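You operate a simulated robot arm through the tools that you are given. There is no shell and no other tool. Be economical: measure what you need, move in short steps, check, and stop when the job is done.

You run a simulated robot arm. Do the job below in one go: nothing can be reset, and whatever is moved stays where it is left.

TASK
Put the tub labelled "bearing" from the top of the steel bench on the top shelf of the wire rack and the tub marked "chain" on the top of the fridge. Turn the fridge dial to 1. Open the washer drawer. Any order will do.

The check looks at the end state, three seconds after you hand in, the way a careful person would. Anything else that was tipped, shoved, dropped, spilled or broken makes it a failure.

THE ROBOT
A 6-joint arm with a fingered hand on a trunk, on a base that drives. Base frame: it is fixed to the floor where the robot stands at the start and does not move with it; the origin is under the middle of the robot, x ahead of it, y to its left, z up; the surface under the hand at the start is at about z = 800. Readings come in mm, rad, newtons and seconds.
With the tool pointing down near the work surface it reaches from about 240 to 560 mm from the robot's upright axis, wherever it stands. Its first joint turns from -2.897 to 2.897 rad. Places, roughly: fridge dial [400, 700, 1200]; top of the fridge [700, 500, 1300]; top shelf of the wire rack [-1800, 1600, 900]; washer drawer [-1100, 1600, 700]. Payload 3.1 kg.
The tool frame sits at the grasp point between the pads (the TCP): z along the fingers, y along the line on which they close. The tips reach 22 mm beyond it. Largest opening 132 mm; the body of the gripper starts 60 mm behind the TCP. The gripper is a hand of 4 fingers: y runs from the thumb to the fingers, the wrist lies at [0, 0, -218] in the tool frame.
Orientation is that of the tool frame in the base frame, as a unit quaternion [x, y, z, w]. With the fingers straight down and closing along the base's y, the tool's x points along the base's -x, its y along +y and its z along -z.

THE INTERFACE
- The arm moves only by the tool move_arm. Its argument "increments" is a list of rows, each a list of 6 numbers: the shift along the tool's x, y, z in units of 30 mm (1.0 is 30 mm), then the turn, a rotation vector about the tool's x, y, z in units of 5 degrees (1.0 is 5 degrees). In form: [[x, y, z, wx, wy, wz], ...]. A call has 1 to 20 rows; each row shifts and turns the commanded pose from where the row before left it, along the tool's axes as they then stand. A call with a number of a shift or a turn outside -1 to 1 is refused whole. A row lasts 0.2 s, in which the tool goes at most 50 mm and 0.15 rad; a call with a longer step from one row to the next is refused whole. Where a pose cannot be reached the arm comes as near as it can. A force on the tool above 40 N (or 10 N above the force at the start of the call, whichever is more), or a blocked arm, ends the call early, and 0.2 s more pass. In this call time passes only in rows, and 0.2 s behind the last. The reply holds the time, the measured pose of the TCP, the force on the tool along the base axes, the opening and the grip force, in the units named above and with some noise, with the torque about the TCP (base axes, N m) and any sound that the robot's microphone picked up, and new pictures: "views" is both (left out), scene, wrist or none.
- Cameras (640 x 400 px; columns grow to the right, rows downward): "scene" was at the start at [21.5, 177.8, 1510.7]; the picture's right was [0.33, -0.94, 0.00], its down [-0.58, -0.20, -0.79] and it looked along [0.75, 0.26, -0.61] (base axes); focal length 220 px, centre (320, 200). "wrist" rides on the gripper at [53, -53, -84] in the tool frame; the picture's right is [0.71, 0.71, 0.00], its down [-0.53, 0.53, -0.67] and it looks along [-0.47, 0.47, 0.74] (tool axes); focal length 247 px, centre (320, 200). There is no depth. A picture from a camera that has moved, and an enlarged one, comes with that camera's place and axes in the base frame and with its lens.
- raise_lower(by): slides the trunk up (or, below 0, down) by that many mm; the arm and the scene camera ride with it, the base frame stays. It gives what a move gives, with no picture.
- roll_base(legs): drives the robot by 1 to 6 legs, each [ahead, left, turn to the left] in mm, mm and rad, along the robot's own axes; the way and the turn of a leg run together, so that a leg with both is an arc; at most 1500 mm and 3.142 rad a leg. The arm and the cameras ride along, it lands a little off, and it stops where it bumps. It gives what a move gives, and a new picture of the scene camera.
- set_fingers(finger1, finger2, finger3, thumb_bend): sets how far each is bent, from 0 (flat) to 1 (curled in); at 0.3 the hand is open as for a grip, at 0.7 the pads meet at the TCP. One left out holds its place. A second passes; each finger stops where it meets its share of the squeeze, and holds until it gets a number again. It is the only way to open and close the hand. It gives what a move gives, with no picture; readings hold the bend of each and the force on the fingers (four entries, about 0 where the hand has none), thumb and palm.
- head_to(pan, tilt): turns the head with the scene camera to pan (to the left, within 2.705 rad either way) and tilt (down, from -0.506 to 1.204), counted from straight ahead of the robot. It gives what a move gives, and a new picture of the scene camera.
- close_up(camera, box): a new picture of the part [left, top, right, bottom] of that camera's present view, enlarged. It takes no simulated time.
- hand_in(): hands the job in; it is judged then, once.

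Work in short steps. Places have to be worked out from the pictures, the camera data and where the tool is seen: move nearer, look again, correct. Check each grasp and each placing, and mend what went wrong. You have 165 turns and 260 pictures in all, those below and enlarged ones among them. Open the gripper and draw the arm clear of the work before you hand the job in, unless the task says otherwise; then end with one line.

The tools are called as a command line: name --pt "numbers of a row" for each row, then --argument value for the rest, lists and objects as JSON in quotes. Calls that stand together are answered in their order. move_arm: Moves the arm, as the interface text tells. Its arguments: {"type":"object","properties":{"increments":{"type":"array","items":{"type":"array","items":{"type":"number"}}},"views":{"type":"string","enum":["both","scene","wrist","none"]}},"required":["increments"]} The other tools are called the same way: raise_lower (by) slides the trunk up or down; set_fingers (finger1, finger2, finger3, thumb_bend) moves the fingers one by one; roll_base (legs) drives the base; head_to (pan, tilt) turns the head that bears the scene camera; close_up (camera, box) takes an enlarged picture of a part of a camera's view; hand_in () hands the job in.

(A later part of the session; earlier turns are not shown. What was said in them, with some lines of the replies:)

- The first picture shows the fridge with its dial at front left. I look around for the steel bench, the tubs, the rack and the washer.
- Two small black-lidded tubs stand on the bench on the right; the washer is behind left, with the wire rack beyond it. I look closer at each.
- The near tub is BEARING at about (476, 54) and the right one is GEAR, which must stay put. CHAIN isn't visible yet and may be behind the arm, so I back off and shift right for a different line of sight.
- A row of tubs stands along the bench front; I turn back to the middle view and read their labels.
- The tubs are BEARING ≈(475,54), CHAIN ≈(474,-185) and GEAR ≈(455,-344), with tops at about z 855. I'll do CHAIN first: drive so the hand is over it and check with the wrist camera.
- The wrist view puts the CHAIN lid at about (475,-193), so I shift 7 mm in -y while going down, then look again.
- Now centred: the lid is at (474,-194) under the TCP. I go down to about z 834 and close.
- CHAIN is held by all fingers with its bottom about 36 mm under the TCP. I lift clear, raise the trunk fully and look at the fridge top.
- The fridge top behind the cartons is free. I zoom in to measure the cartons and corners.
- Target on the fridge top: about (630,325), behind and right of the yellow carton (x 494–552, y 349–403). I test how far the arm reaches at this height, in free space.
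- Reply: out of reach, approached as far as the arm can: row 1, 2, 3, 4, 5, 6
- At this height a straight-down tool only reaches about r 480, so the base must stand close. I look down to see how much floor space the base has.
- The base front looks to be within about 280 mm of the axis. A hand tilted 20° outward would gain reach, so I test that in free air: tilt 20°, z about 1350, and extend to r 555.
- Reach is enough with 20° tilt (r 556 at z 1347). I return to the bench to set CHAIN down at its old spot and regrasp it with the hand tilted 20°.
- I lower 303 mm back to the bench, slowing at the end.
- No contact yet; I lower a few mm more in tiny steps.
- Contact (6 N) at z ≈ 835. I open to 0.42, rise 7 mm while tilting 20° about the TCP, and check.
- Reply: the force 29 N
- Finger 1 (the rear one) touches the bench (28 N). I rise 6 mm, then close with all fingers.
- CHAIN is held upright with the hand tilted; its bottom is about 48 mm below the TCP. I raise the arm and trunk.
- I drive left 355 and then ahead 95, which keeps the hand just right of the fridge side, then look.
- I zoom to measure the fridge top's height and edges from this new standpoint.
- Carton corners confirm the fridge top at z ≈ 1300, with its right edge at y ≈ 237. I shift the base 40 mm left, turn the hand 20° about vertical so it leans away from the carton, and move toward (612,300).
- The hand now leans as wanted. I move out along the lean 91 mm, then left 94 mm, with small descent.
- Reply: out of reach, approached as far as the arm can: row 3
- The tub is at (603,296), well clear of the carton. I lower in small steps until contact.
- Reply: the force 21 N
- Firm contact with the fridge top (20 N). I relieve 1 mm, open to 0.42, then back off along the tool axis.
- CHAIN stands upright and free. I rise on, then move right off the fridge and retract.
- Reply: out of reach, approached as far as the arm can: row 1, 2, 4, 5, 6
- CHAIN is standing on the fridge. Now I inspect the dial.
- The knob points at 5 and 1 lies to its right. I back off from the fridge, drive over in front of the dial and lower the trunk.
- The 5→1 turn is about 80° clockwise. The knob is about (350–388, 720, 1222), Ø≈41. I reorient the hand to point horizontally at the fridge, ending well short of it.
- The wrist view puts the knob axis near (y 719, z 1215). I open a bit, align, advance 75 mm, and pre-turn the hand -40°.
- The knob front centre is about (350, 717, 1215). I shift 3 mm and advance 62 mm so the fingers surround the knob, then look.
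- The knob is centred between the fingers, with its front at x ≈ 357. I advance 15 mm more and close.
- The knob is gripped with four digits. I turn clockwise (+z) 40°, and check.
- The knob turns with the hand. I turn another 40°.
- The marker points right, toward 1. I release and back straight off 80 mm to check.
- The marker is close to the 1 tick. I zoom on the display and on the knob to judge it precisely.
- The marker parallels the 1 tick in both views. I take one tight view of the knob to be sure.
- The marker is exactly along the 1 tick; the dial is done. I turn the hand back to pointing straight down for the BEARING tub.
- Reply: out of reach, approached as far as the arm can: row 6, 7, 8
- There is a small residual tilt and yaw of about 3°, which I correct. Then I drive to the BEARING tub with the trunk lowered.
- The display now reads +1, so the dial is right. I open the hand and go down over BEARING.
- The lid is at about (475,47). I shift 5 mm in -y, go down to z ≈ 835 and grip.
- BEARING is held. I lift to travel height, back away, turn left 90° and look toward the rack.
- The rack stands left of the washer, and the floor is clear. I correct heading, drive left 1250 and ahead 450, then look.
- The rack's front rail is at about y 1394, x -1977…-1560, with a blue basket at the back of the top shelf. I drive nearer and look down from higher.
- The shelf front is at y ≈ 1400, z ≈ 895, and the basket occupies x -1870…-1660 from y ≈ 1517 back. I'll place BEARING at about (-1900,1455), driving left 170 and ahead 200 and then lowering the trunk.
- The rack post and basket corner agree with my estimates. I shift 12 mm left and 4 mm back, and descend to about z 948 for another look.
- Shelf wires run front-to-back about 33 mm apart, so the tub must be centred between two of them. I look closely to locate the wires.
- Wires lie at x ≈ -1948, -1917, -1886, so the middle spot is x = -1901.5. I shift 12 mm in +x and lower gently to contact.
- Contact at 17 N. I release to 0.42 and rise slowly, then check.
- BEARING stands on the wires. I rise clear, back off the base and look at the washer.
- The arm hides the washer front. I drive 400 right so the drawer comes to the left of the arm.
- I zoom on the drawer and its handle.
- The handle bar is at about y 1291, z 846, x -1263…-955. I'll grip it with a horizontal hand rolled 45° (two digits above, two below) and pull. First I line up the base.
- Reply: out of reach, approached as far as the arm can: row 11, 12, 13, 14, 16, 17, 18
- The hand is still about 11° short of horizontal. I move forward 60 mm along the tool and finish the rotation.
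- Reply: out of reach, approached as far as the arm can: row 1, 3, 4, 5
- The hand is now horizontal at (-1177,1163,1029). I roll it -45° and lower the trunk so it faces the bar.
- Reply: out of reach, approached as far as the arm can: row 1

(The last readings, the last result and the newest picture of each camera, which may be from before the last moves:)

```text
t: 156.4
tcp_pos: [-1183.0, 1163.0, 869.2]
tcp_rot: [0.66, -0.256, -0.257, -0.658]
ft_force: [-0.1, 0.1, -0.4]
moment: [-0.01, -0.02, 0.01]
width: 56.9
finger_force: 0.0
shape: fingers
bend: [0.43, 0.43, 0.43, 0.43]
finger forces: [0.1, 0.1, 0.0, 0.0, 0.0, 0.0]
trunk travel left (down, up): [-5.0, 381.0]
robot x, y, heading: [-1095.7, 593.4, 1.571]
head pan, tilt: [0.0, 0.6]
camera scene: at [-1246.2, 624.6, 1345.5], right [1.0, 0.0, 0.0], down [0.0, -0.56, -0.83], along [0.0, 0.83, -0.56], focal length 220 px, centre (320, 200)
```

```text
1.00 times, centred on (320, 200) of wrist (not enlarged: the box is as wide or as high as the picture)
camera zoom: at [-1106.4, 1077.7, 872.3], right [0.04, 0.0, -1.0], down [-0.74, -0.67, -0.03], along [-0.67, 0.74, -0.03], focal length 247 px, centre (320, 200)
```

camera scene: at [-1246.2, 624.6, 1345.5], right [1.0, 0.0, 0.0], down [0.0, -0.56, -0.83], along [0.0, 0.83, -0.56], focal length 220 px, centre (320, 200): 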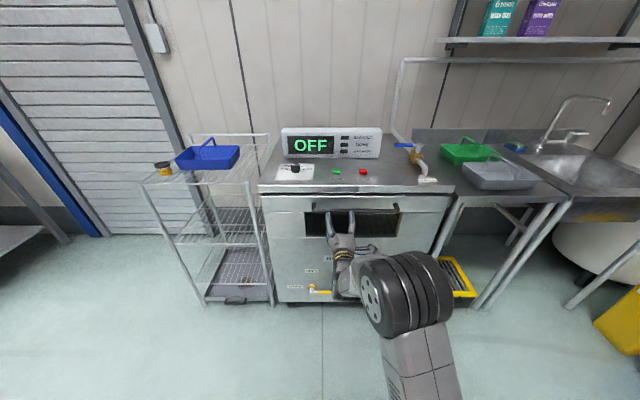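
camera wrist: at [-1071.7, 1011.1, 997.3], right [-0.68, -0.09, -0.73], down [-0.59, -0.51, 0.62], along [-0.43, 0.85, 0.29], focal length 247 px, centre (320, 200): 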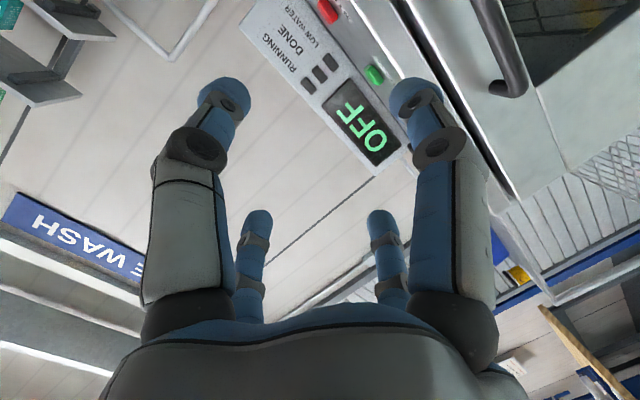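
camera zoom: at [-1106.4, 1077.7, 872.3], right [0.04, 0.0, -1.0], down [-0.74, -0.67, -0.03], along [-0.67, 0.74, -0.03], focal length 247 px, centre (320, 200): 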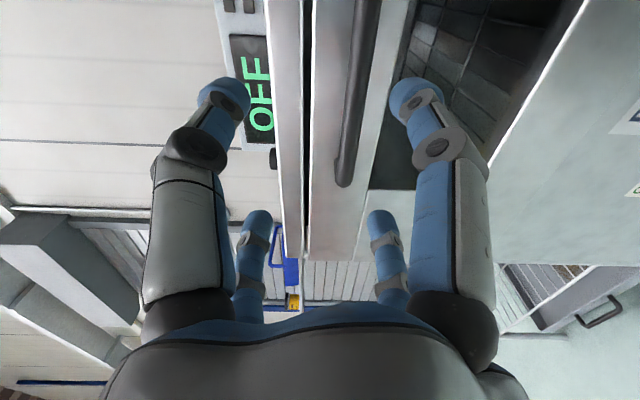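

The bar appears at z ≈ 837, y ≈ 1291, with the drawer face about 50 mm behind it. I open to 0.36, shift the base right 70, lower 32 mm and advance 85 mm, then check.

set_fingers --finger1 0.36 --finger2 0.36 --finger3 0.36 --thumb_bend 0.36

roll_base --legs '[[0, -70, 0]]'

move_arm --pt "0.38 0.38 0 0 0 0" --pt "0.38 0.38 0 0 0 0" --pt "0 0 0.95 0 0 0" --pt "0 0 0.95 0 0 0" --pt "0 0 0.95 0 0 0" --views "both"

```text
t: 157.4
tcp_pos: [-1182.6, 1162.8, 869.9]
tcp_rot: [0.659, -0.257, -0.258, -0.658]
ft_force: [0.2, 0.1, -0.8]
moment: [0.0, 0.03, 0.0]
width: 73.7
finger_force: 0.2
shape: fingers
bend: [0.36, 0.36, 0.36, 0.36]
finger forces: [0.0, 0.1, 0.1, 0.0, 0.0, 0.0]
trunk travel left (down, up): [-5.0, 381.0]
robot x, y, heading: [-1098.5, 592.5, 1.572]
head pan, tilt: [0.0, 0.6]
```

```text
t: 158.4
tcp_pos: [-1111.8, 1163.7, 869.6]
tcp_rot: [0.66, -0.256, -0.257, -0.658]
ft_force: [-0.9, -0.3, -0.1]
moment: [-0.01, -0.01, 0.0]
width: 73.7
finger_force: 0.0
shape: fingers
bend: [0.36, 0.36, 0.36, 0.36]
finger forces: [0.1, 0.1, 0.1, 0.1, 0.1, 0.0]
trunk travel left (down, up): [-5.0, 381.0]
robot x, y, heading: [-1028.1, 591.9, 1.57]
head pan, tilt: [0.0, 0.6]
camera scene: at [-1175.2, 624.7, 1345.6], right [1.0, 0.0, 0.0], down [0.0, -0.56, -0.83], along [0.0, 0.83, -0.56], focal length 220 px, centre (320, 200)
```

scene: 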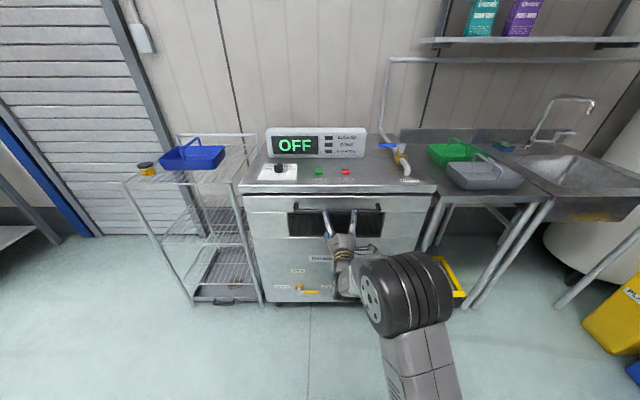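

```text
t: 159.6
tcp_pos: [-1116.1, 1248.7, 838.9]
tcp_rot: [-0.659, 0.26, 0.254, 0.659]
ft_force: [0.6, -0.1, 0.1]
moment: [-0.03, -0.03, 0.03]
width: 74.0
finger_force: 0.1
shape: fingers
bend: [0.36, 0.36, 0.36, 0.36]
finger forces: [0.0, 0.1, 0.0, 0.0, 0.0, 0.0]
out of reach, approached as far as the arm can: row 3
trunk travel left (down, up): [-5.0, 381.0]
robot x, y, heading: [-1030.9, 590.9, 1.571]
head pan, tilt: [0.0, 0.6]
camera scene: at [-1176.0, 624.9, 1345.4], right [1.0, 0.0, 0.0], down [0.0, -0.57, -0.82], along [0.0, 0.82, -0.57], focal length 220 px, centre (320, 200)
camera wrist: at [-1041.6, 1163.3, 841.2], right [0.04, 0.0, -1.0], down [-0.75, -0.66, -0.03], along [-0.66, 0.75, -0.03], focal length 247 px, centre (320, 200)
```

scene: 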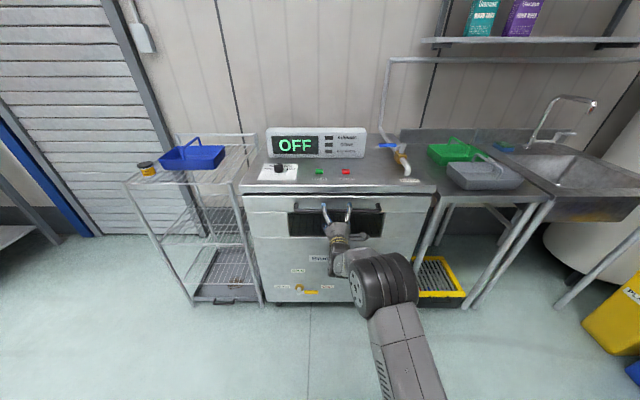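
wrist: 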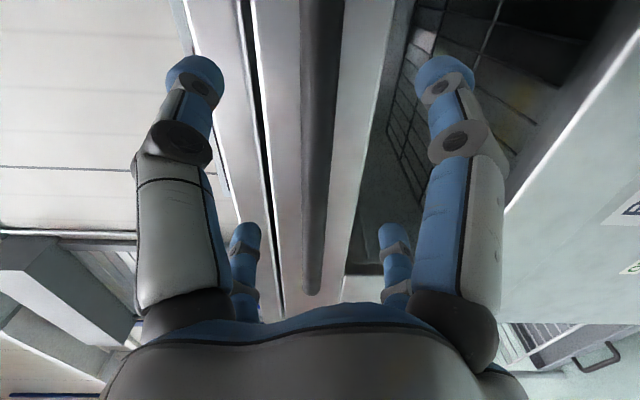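

The bar is centred between the digits, and its left end gives y ≈ 1290. I advance 45 mm and close the hand on it.

move_arm --pt "0 0 0.5 0 0 0" --pt "0 0 0.5 0 0 0" --pt "0 0 0.5 0 0 0" --views "none"

set_fingers --finger1 0.8 --finger2 0.8 --finger3 0.8 --thumb_bend 0.8

close_up --camera "wrist" --box '[120, 0, 520, 250]'

```text
t: 160.4
tcp_pos: [-1114.0, 1292.5, 837.6]
tcp_rot: [-0.658, 0.261, 0.254, 0.659]
ft_force: [0.3, 0.6, -0.2]
moment: [0.0, 0.02, 0.0]
width: 73.7
finger_force: 0.1
shape: fingers
bend: [0.36, 0.36, 0.36, 0.36]
finger forces: [0.1, 0.0, 0.0, 0.0, 0.0, 0.0]
trunk travel left (down, up): [-5.0, 381.0]
robot x, y, heading: [-1028.2, 594.0, 1.571]
head pan, tilt: [0.0, 0.6]
```

```text
t: 161.4
tcp_pos: [-1113.8, 1292.9, 840.1]
tcp_rot: [-0.657, 0.259, 0.255, 0.66]
ft_force: [2.8, 6.8, 9.2]
moment: [-0.03, -0.06, 0.05]
width: 0.0
finger_force: 4.7
shape: fingers
bend: [0.76, 0.76, 0.76, 0.72]
finger forces: [0.0, 0.1, 0.7, 0.0, 7.6, 0.1]
trunk travel left (down, up): [-5.0, 381.0]
robot x, y, heading: [-1028.6, 595.3, 1.571]
head pan, tilt: [0.0, 0.6]
```

```text
1.60 times, centred on (320, 125) of wrist
camera zoom: at [-1039.4, 1206.9, 842.2], right [0.04, 0.0, -1.0], down [-0.75, -0.66, -0.03], along [-0.66, 0.75, -0.03], focal length 395 px, centre (320, 320)
```

zoom: 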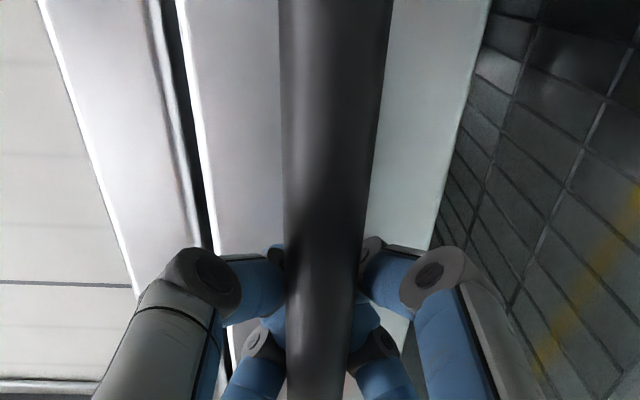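

The digits wrap behind the bar. I pull back 60 mm with the arm and watch the force.

move_arm --pt "0 0 -0.5 0 0 0" --pt "0 0 -0.5 0 0 0" --pt "0 0 -0.5 0 0 0" --pt "0 0 -0.5 0 0 0" --views "both"

```text
t: 162.4
tcp_pos: [-1117.5, 1229.9, 839.5]
tcp_rot: [-0.658, 0.26, 0.254, 0.659]
ft_force: [5.5, 0.7, 7.4]
moment: [0.0, -0.01, 0.02]
width: 0.0
finger_force: 3.8
shape: fingers
bend: [0.76, 0.76, 0.76, 0.72]
finger forces: [0.0, 0.0, 0.5, 0.0, 6.1, 0.0]
trunk travel left (down, up): [-5.0, 381.0]
robot x, y, heading: [-1026.1, 597.9, 1.572]
head pan, tilt: [0.0, 0.6]
camera scene: at [-1175.2, 623.3, 1345.6], right [1.0, 0.0, 0.0], down [0.0, -0.56, -0.83], along [0.0, 0.83, -0.56], focal length 220 px, centre (320, 200)
camera wrist: at [-1041.7, 1145.5, 842.0], right [0.04, 0.0, -1.0], down [-0.75, -0.66, -0.03], along [-0.66, 0.75, -0.03], focal length 247 px, centre (320, 200)
```

scene: 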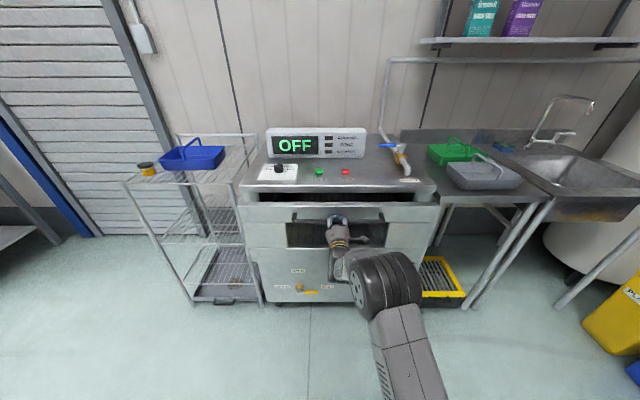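
wrist: 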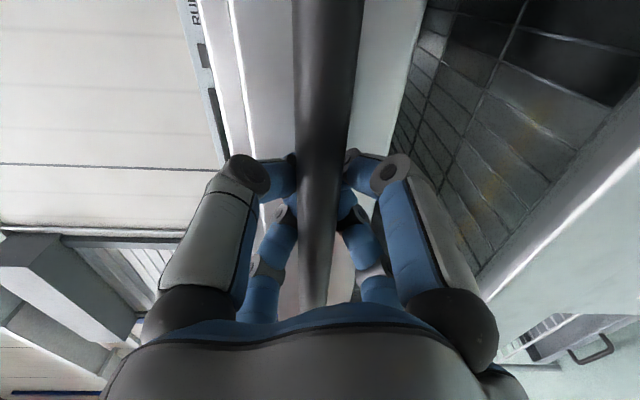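

The drawer slides out easily. I pull further by driving the base back 200 mm.

roll_base --legs '[[-200, 0, 0]]'

```text
t: 164.0
tcp_pos: [-1117.3, 1032.8, 837.9]
tcp_rot: [0.66, -0.258, -0.254, -0.658]
ft_force: [0.3, 1.6, 1.4]
moment: [0.01, -0.03, 0.05]
width: 0.0
finger_force: 0.3
shape: fingers
bend: [0.76, 0.76, 0.76, 0.73]
finger forces: [0.0, 0.0, 0.0, 0.0, 1.6, 0.0]
trunk travel left (down, up): [-5.0, 381.0]
robot x, y, heading: [-1024.7, 399.0, 1.575]
head pan, tilt: [0.0, 0.6]
camera scene: at [-1175.3, 425.2, 1345.4], right [1.0, 0.01, 0.0], down [0.0, -0.56, -0.83], along [0.0, 0.83, -0.56], focal length 220 px, centre (320, 200)
```

scene: 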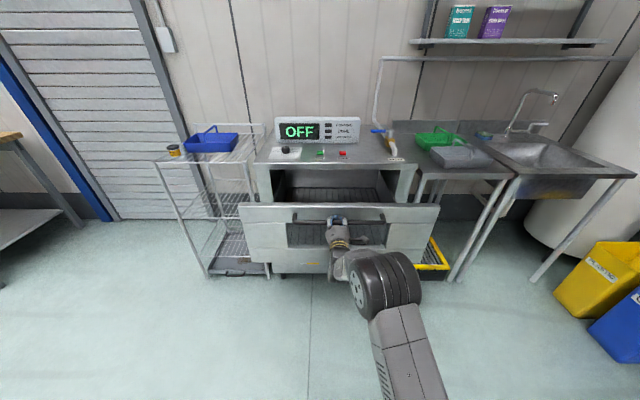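

The drawer is about 260 mm out. I pull a bit more with the arm, where the force limit protects, to find whether it reaches its stop.

move_arm --pt "0 0 -0.5 0 0 0" --pt "0 0 -0.5 0 0 0" --pt "0 0 -0.5 0 0 0" --pt "0 0 -0.5 0 0 0" --pt "0 0 -0.5 0 0 0" --views "scene"

```text
t: 165.2
tcp_pos: [-1117.2, 956.4, 837.7]
tcp_rot: [0.659, -0.258, -0.254, -0.659]
ft_force: [0.1, 0.4, 8.5]
moment: [-0.02, -0.07, 0.0]
width: 0.1
finger_force: 3.6
shape: fingers
bend: [0.76, 0.76, 0.76, 0.72]
finger forces: [0.1, 0.0, 0.6, 0.0, 6.2, 0.0]
trunk travel left (down, up): [-5.0, 381.0]
robot x, y, heading: [-1026.6, 398.8, 1.576]
head pan, tilt: [0.0, 0.6]
camera scene: at [-1175.2, 423.8, 1345.5], right [1.0, 0.01, 0.0], down [0.0, -0.56, -0.83], along [-0.01, 0.83, -0.56], focal length 220 px, centre (320, 200)
```

scene: 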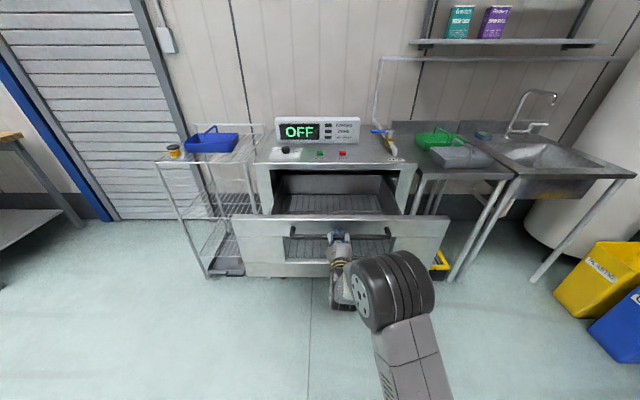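

Still sliding freely at about 336 mm out. I continue a little to find its stop.

move_arm --pt "0 0 -0.4 0 0 0" --pt "0 0 -0.4 0 0 0" --pt "0 0 -0.4 0 0 0" --pt "0 0 -0.4 0 0 0" --pt "0 0 -0.4 0 0 0" --views "scene"

```text
t: 166.4
tcp_pos: [-1118.7, 896.4, 837.6]
tcp_rot: [0.66, -0.258, -0.255, -0.658]
ft_force: [0.5, 0.8, 10.3]
moment: [-0.06, -0.12, 0.02]
width: 0.0
finger_force: 3.7
shape: fingers
bend: [0.76, 0.76, 0.76, 0.72]
finger forces: [0.1, 0.0, 0.8, 0.0, 7.2, 0.0]
trunk travel left (down, up): [-5.0, 381.0]
robot x, y, heading: [-1029.7, 396.1, 1.575]
head pan, tilt: [0.0, 0.6]
camera scene: at [-1175.2, 424.0, 1345.5], right [1.0, 0.01, 0.0], down [0.0, -0.56, -0.83], along [-0.01, 0.83, -0.56], focal length 220 px, centre (320, 200)
```

scene: 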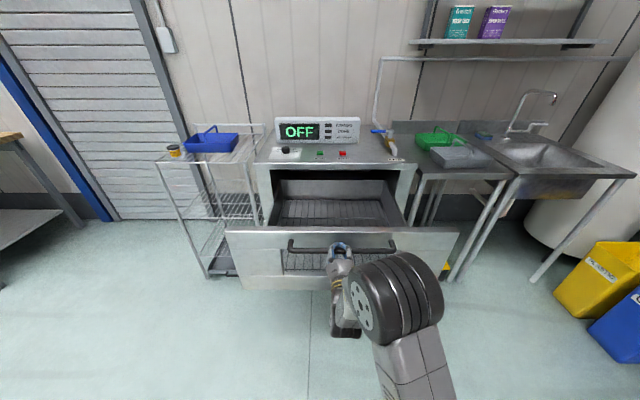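

Now about 396 mm out. One more small pull with force check.

move_arm --pt "0 0 -0.4 0 0 0" --pt "0 0 -0.4 0 0 0" --pt "0 0 -0.4 0 0 0" --pt "0 0 -0.4 0 0 0" --views "scene"

close_up --camera "scene" --box '[215, 110, 475, 300]'

```text
t: 167.4
tcp_pos: [-1118.6, 847.5, 838.2]
tcp_rot: [0.661, -0.258, -0.253, -0.658]
ft_force: [0.1, 0.9, 4.2]
moment: [-0.03, -0.02, 0.04]
width: 0.1
finger_force: 1.4
shape: fingers
bend: [0.76, 0.76, 0.76, 0.72]
finger forces: [0.1, 0.0, 0.0, 0.0, 3.5, 0.1]
trunk travel left (down, up): [-5.0, 381.0]
robot x, y, heading: [-1029.1, 395.5, 1.573]
head pan, tilt: [0.0, 0.6]
camera scene: at [-1175.3, 424.7, 1345.4], right [1.0, 0.01, 0.0], down [0.0, -0.56, -0.83], along [-0.01, 0.83, -0.56], focal length 220 px, centre (320, 200)
```

scene: 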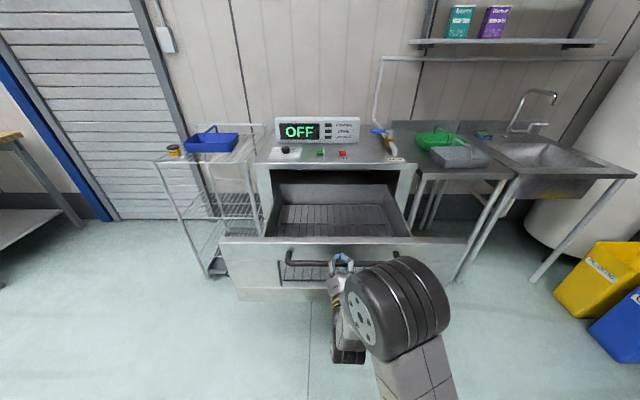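

```text
2.11 times, centred on (345, 205) of scene
camera zoom: at [-1175.3, 424.7, 1345.4], right [1.0, 0.01, 0.0], down [0.0, -0.56, -0.83], along [-0.01, 0.83, -0.56], focal length 464 px, centre (267, 190)
```

zoom: 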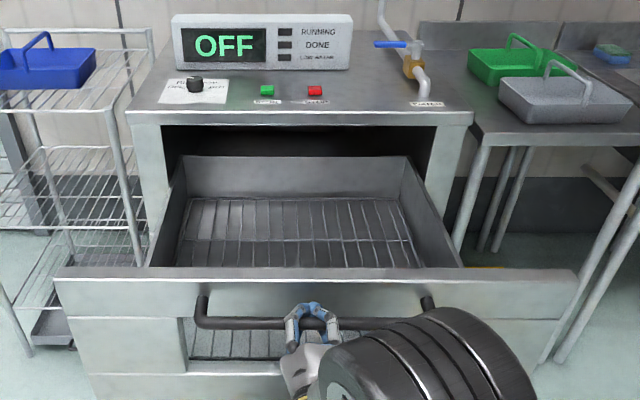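

The drawer's back wall is now near the washer front: it is fully open. I release the bar and withdraw straight back.

set_fingers --finger1 0.36 --finger2 0.36 --finger3 0.36 --thumb_bend 0.36

roll_base --legs '[[-350, 0, 0]]'

head_to --pan 0.3 --tilt 0.45

close_up --camera "scene" --box '[220, 120, 460, 300]'

```text
t: 168.4
tcp_pos: [-1118.6, 848.9, 839.5]
tcp_rot: [0.659, -0.259, -0.254, -0.659]
ft_force: [0.6, -0.6, -0.1]
moment: [-0.03, 0.01, 0.02]
width: 73.9
finger_force: 0.1
shape: fingers
bend: [0.36, 0.36, 0.36, 0.36]
finger forces: [0.0, 0.1, 0.1, 0.0, 0.1, 0.1]
trunk travel left (down, up): [-5.0, 381.0]
robot x, y, heading: [-1030.0, 393.3, 1.578]
head pan, tilt: [0.0, 0.6]
```

```text
t: 170.7
tcp_pos: [-1116.0, 494.7, 839.3]
tcp_rot: [0.66, -0.26, -0.254, -0.658]
ft_force: [0.1, -0.2, -0.4]
moment: [0.04, -0.01, -0.05]
width: 73.7
finger_force: 0.1
shape: fingers
bend: [0.36, 0.36, 0.36, 0.36]
finger forces: [0.0, 0.0, 0.0, 0.0, 0.0, 0.1]
trunk travel left (down, up): [-5.0, 381.0]
robot x, y, heading: [-1028.3, 41.2, 1.575]
head pan, tilt: [0.0, 0.6]
camera scene: at [-1173.5, 71.1, 1345.5], right [1.0, 0.0, 0.0], down [0.0, -0.56, -0.83], along [0.0, 0.83, -0.56], focal length 220 px, centre (320, 200)
```

scene: 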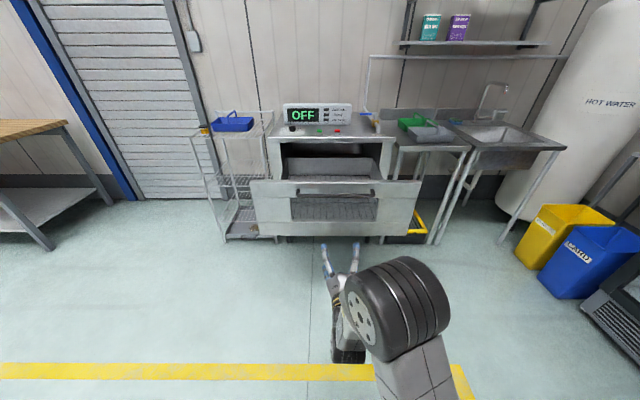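

```text
t: 171.5
tcp_pos: [-1115.6, 493.9, 839.3]
tcp_rot: [-0.659, 0.26, 0.253, 0.659]
ft_force: [0.6, 0.6, -0.3]
moment: [-0.01, -0.01, 0.0]
width: 73.6
finger_force: 0.0
shape: fingers
bend: [0.36, 0.36, 0.36, 0.36]
finger forces: [0.0, 0.0, 0.1, 0.0, 0.0, 0.0]
trunk travel left (down, up): [-5.0, 381.0]
robot x, y, heading: [-1025.1, 40.1, 1.574]
head pan, tilt: [0.3, 0.45]
camera scene: at [-1200.6, 70.8, 1359.0], right [0.95, 0.3, 0.0], down [0.13, -0.42, -0.9], along [-0.27, 0.86, -0.44], focal length 220 px, centre (320, 200)
```

scene: 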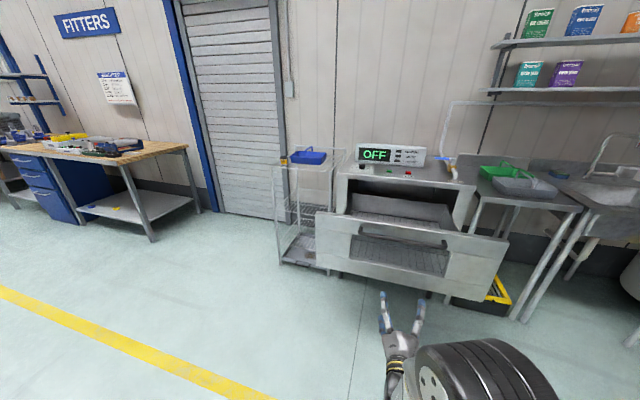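

```text
2.22 times, centred on (340, 210) of scene
camera zoom: at [-1200.6, 70.8, 1359.0], right [0.95, 0.3, 0.0], down [0.13, -0.42, -0.9], along [-0.27, 0.86, -0.44], focal length 490 px, centre (276, 178)
```

zoom: 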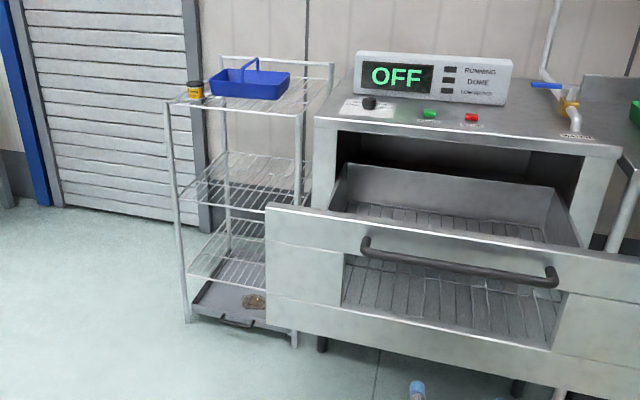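

The drawer is open, BEARING is on the rack, and the basket is untouched. A last check toward the fridge.

head_to --pan -1.25 --tilt 0.2

close_up --camera "scene" --box '[220, 120, 460, 270]'

```text
t: 173.1
tcp_pos: [-1114.8, 495.1, 838.3]
tcp_rot: [0.659, -0.259, -0.253, -0.659]
ft_force: [-0.6, 0.0, 0.0]
moment: [0.0, 0.01, -0.01]
width: 73.7
finger_force: 0.0
shape: fingers
bend: [0.36, 0.36, 0.36, 0.36]
finger forces: [0.0, 0.0, 0.0, 0.0, 0.1, 0.1]
trunk travel left (down, up): [-5.0, 381.0]
robot x, y, heading: [-1023.9, 39.4, 1.57]
head pan, tilt: [-1.25, 0.201]
camera scene: at [-1084.9, 12.9, 1382.2], right [0.32, -0.95, 0.0], down [-0.19, -0.06, -0.98], along [0.93, 0.31, -0.2], focal length 220 px, centre (320, 200)
```

scene: 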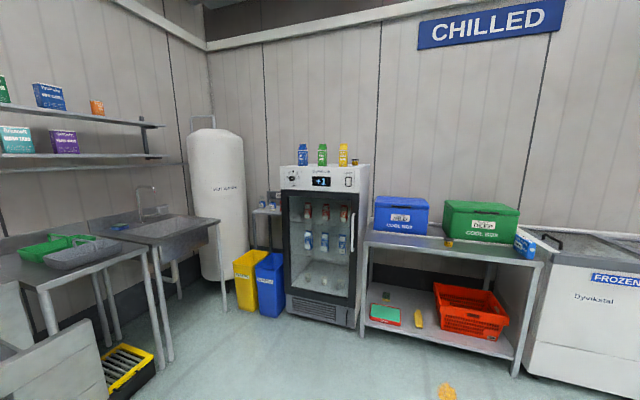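

```text
2.67 times, centred on (340, 195) of scene
camera zoom: at [-1084.9, 12.9, 1382.2], right [0.32, -0.95, 0.0], down [-0.19, -0.06, -0.98], along [0.93, 0.31, -0.2], focal length 588 px, centre (267, 213)
```

zoom: 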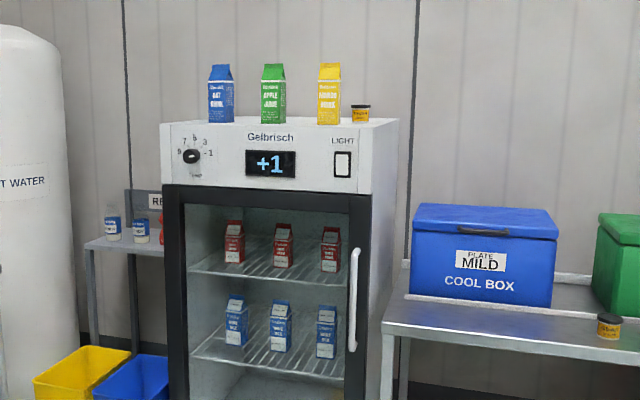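

Everything is in place: CHAIN is on the fridge, the display reads +1, GEAR stands untouched on the bench, and the hand is open and clear. I hand in.

hand_in

```text
The job is handed in.
```

The job is handed in: the bearing tub is on the rack's top shelf, the chain tub is on top of the fridge, the fridge dial is at 1, and the washer drawer is open.
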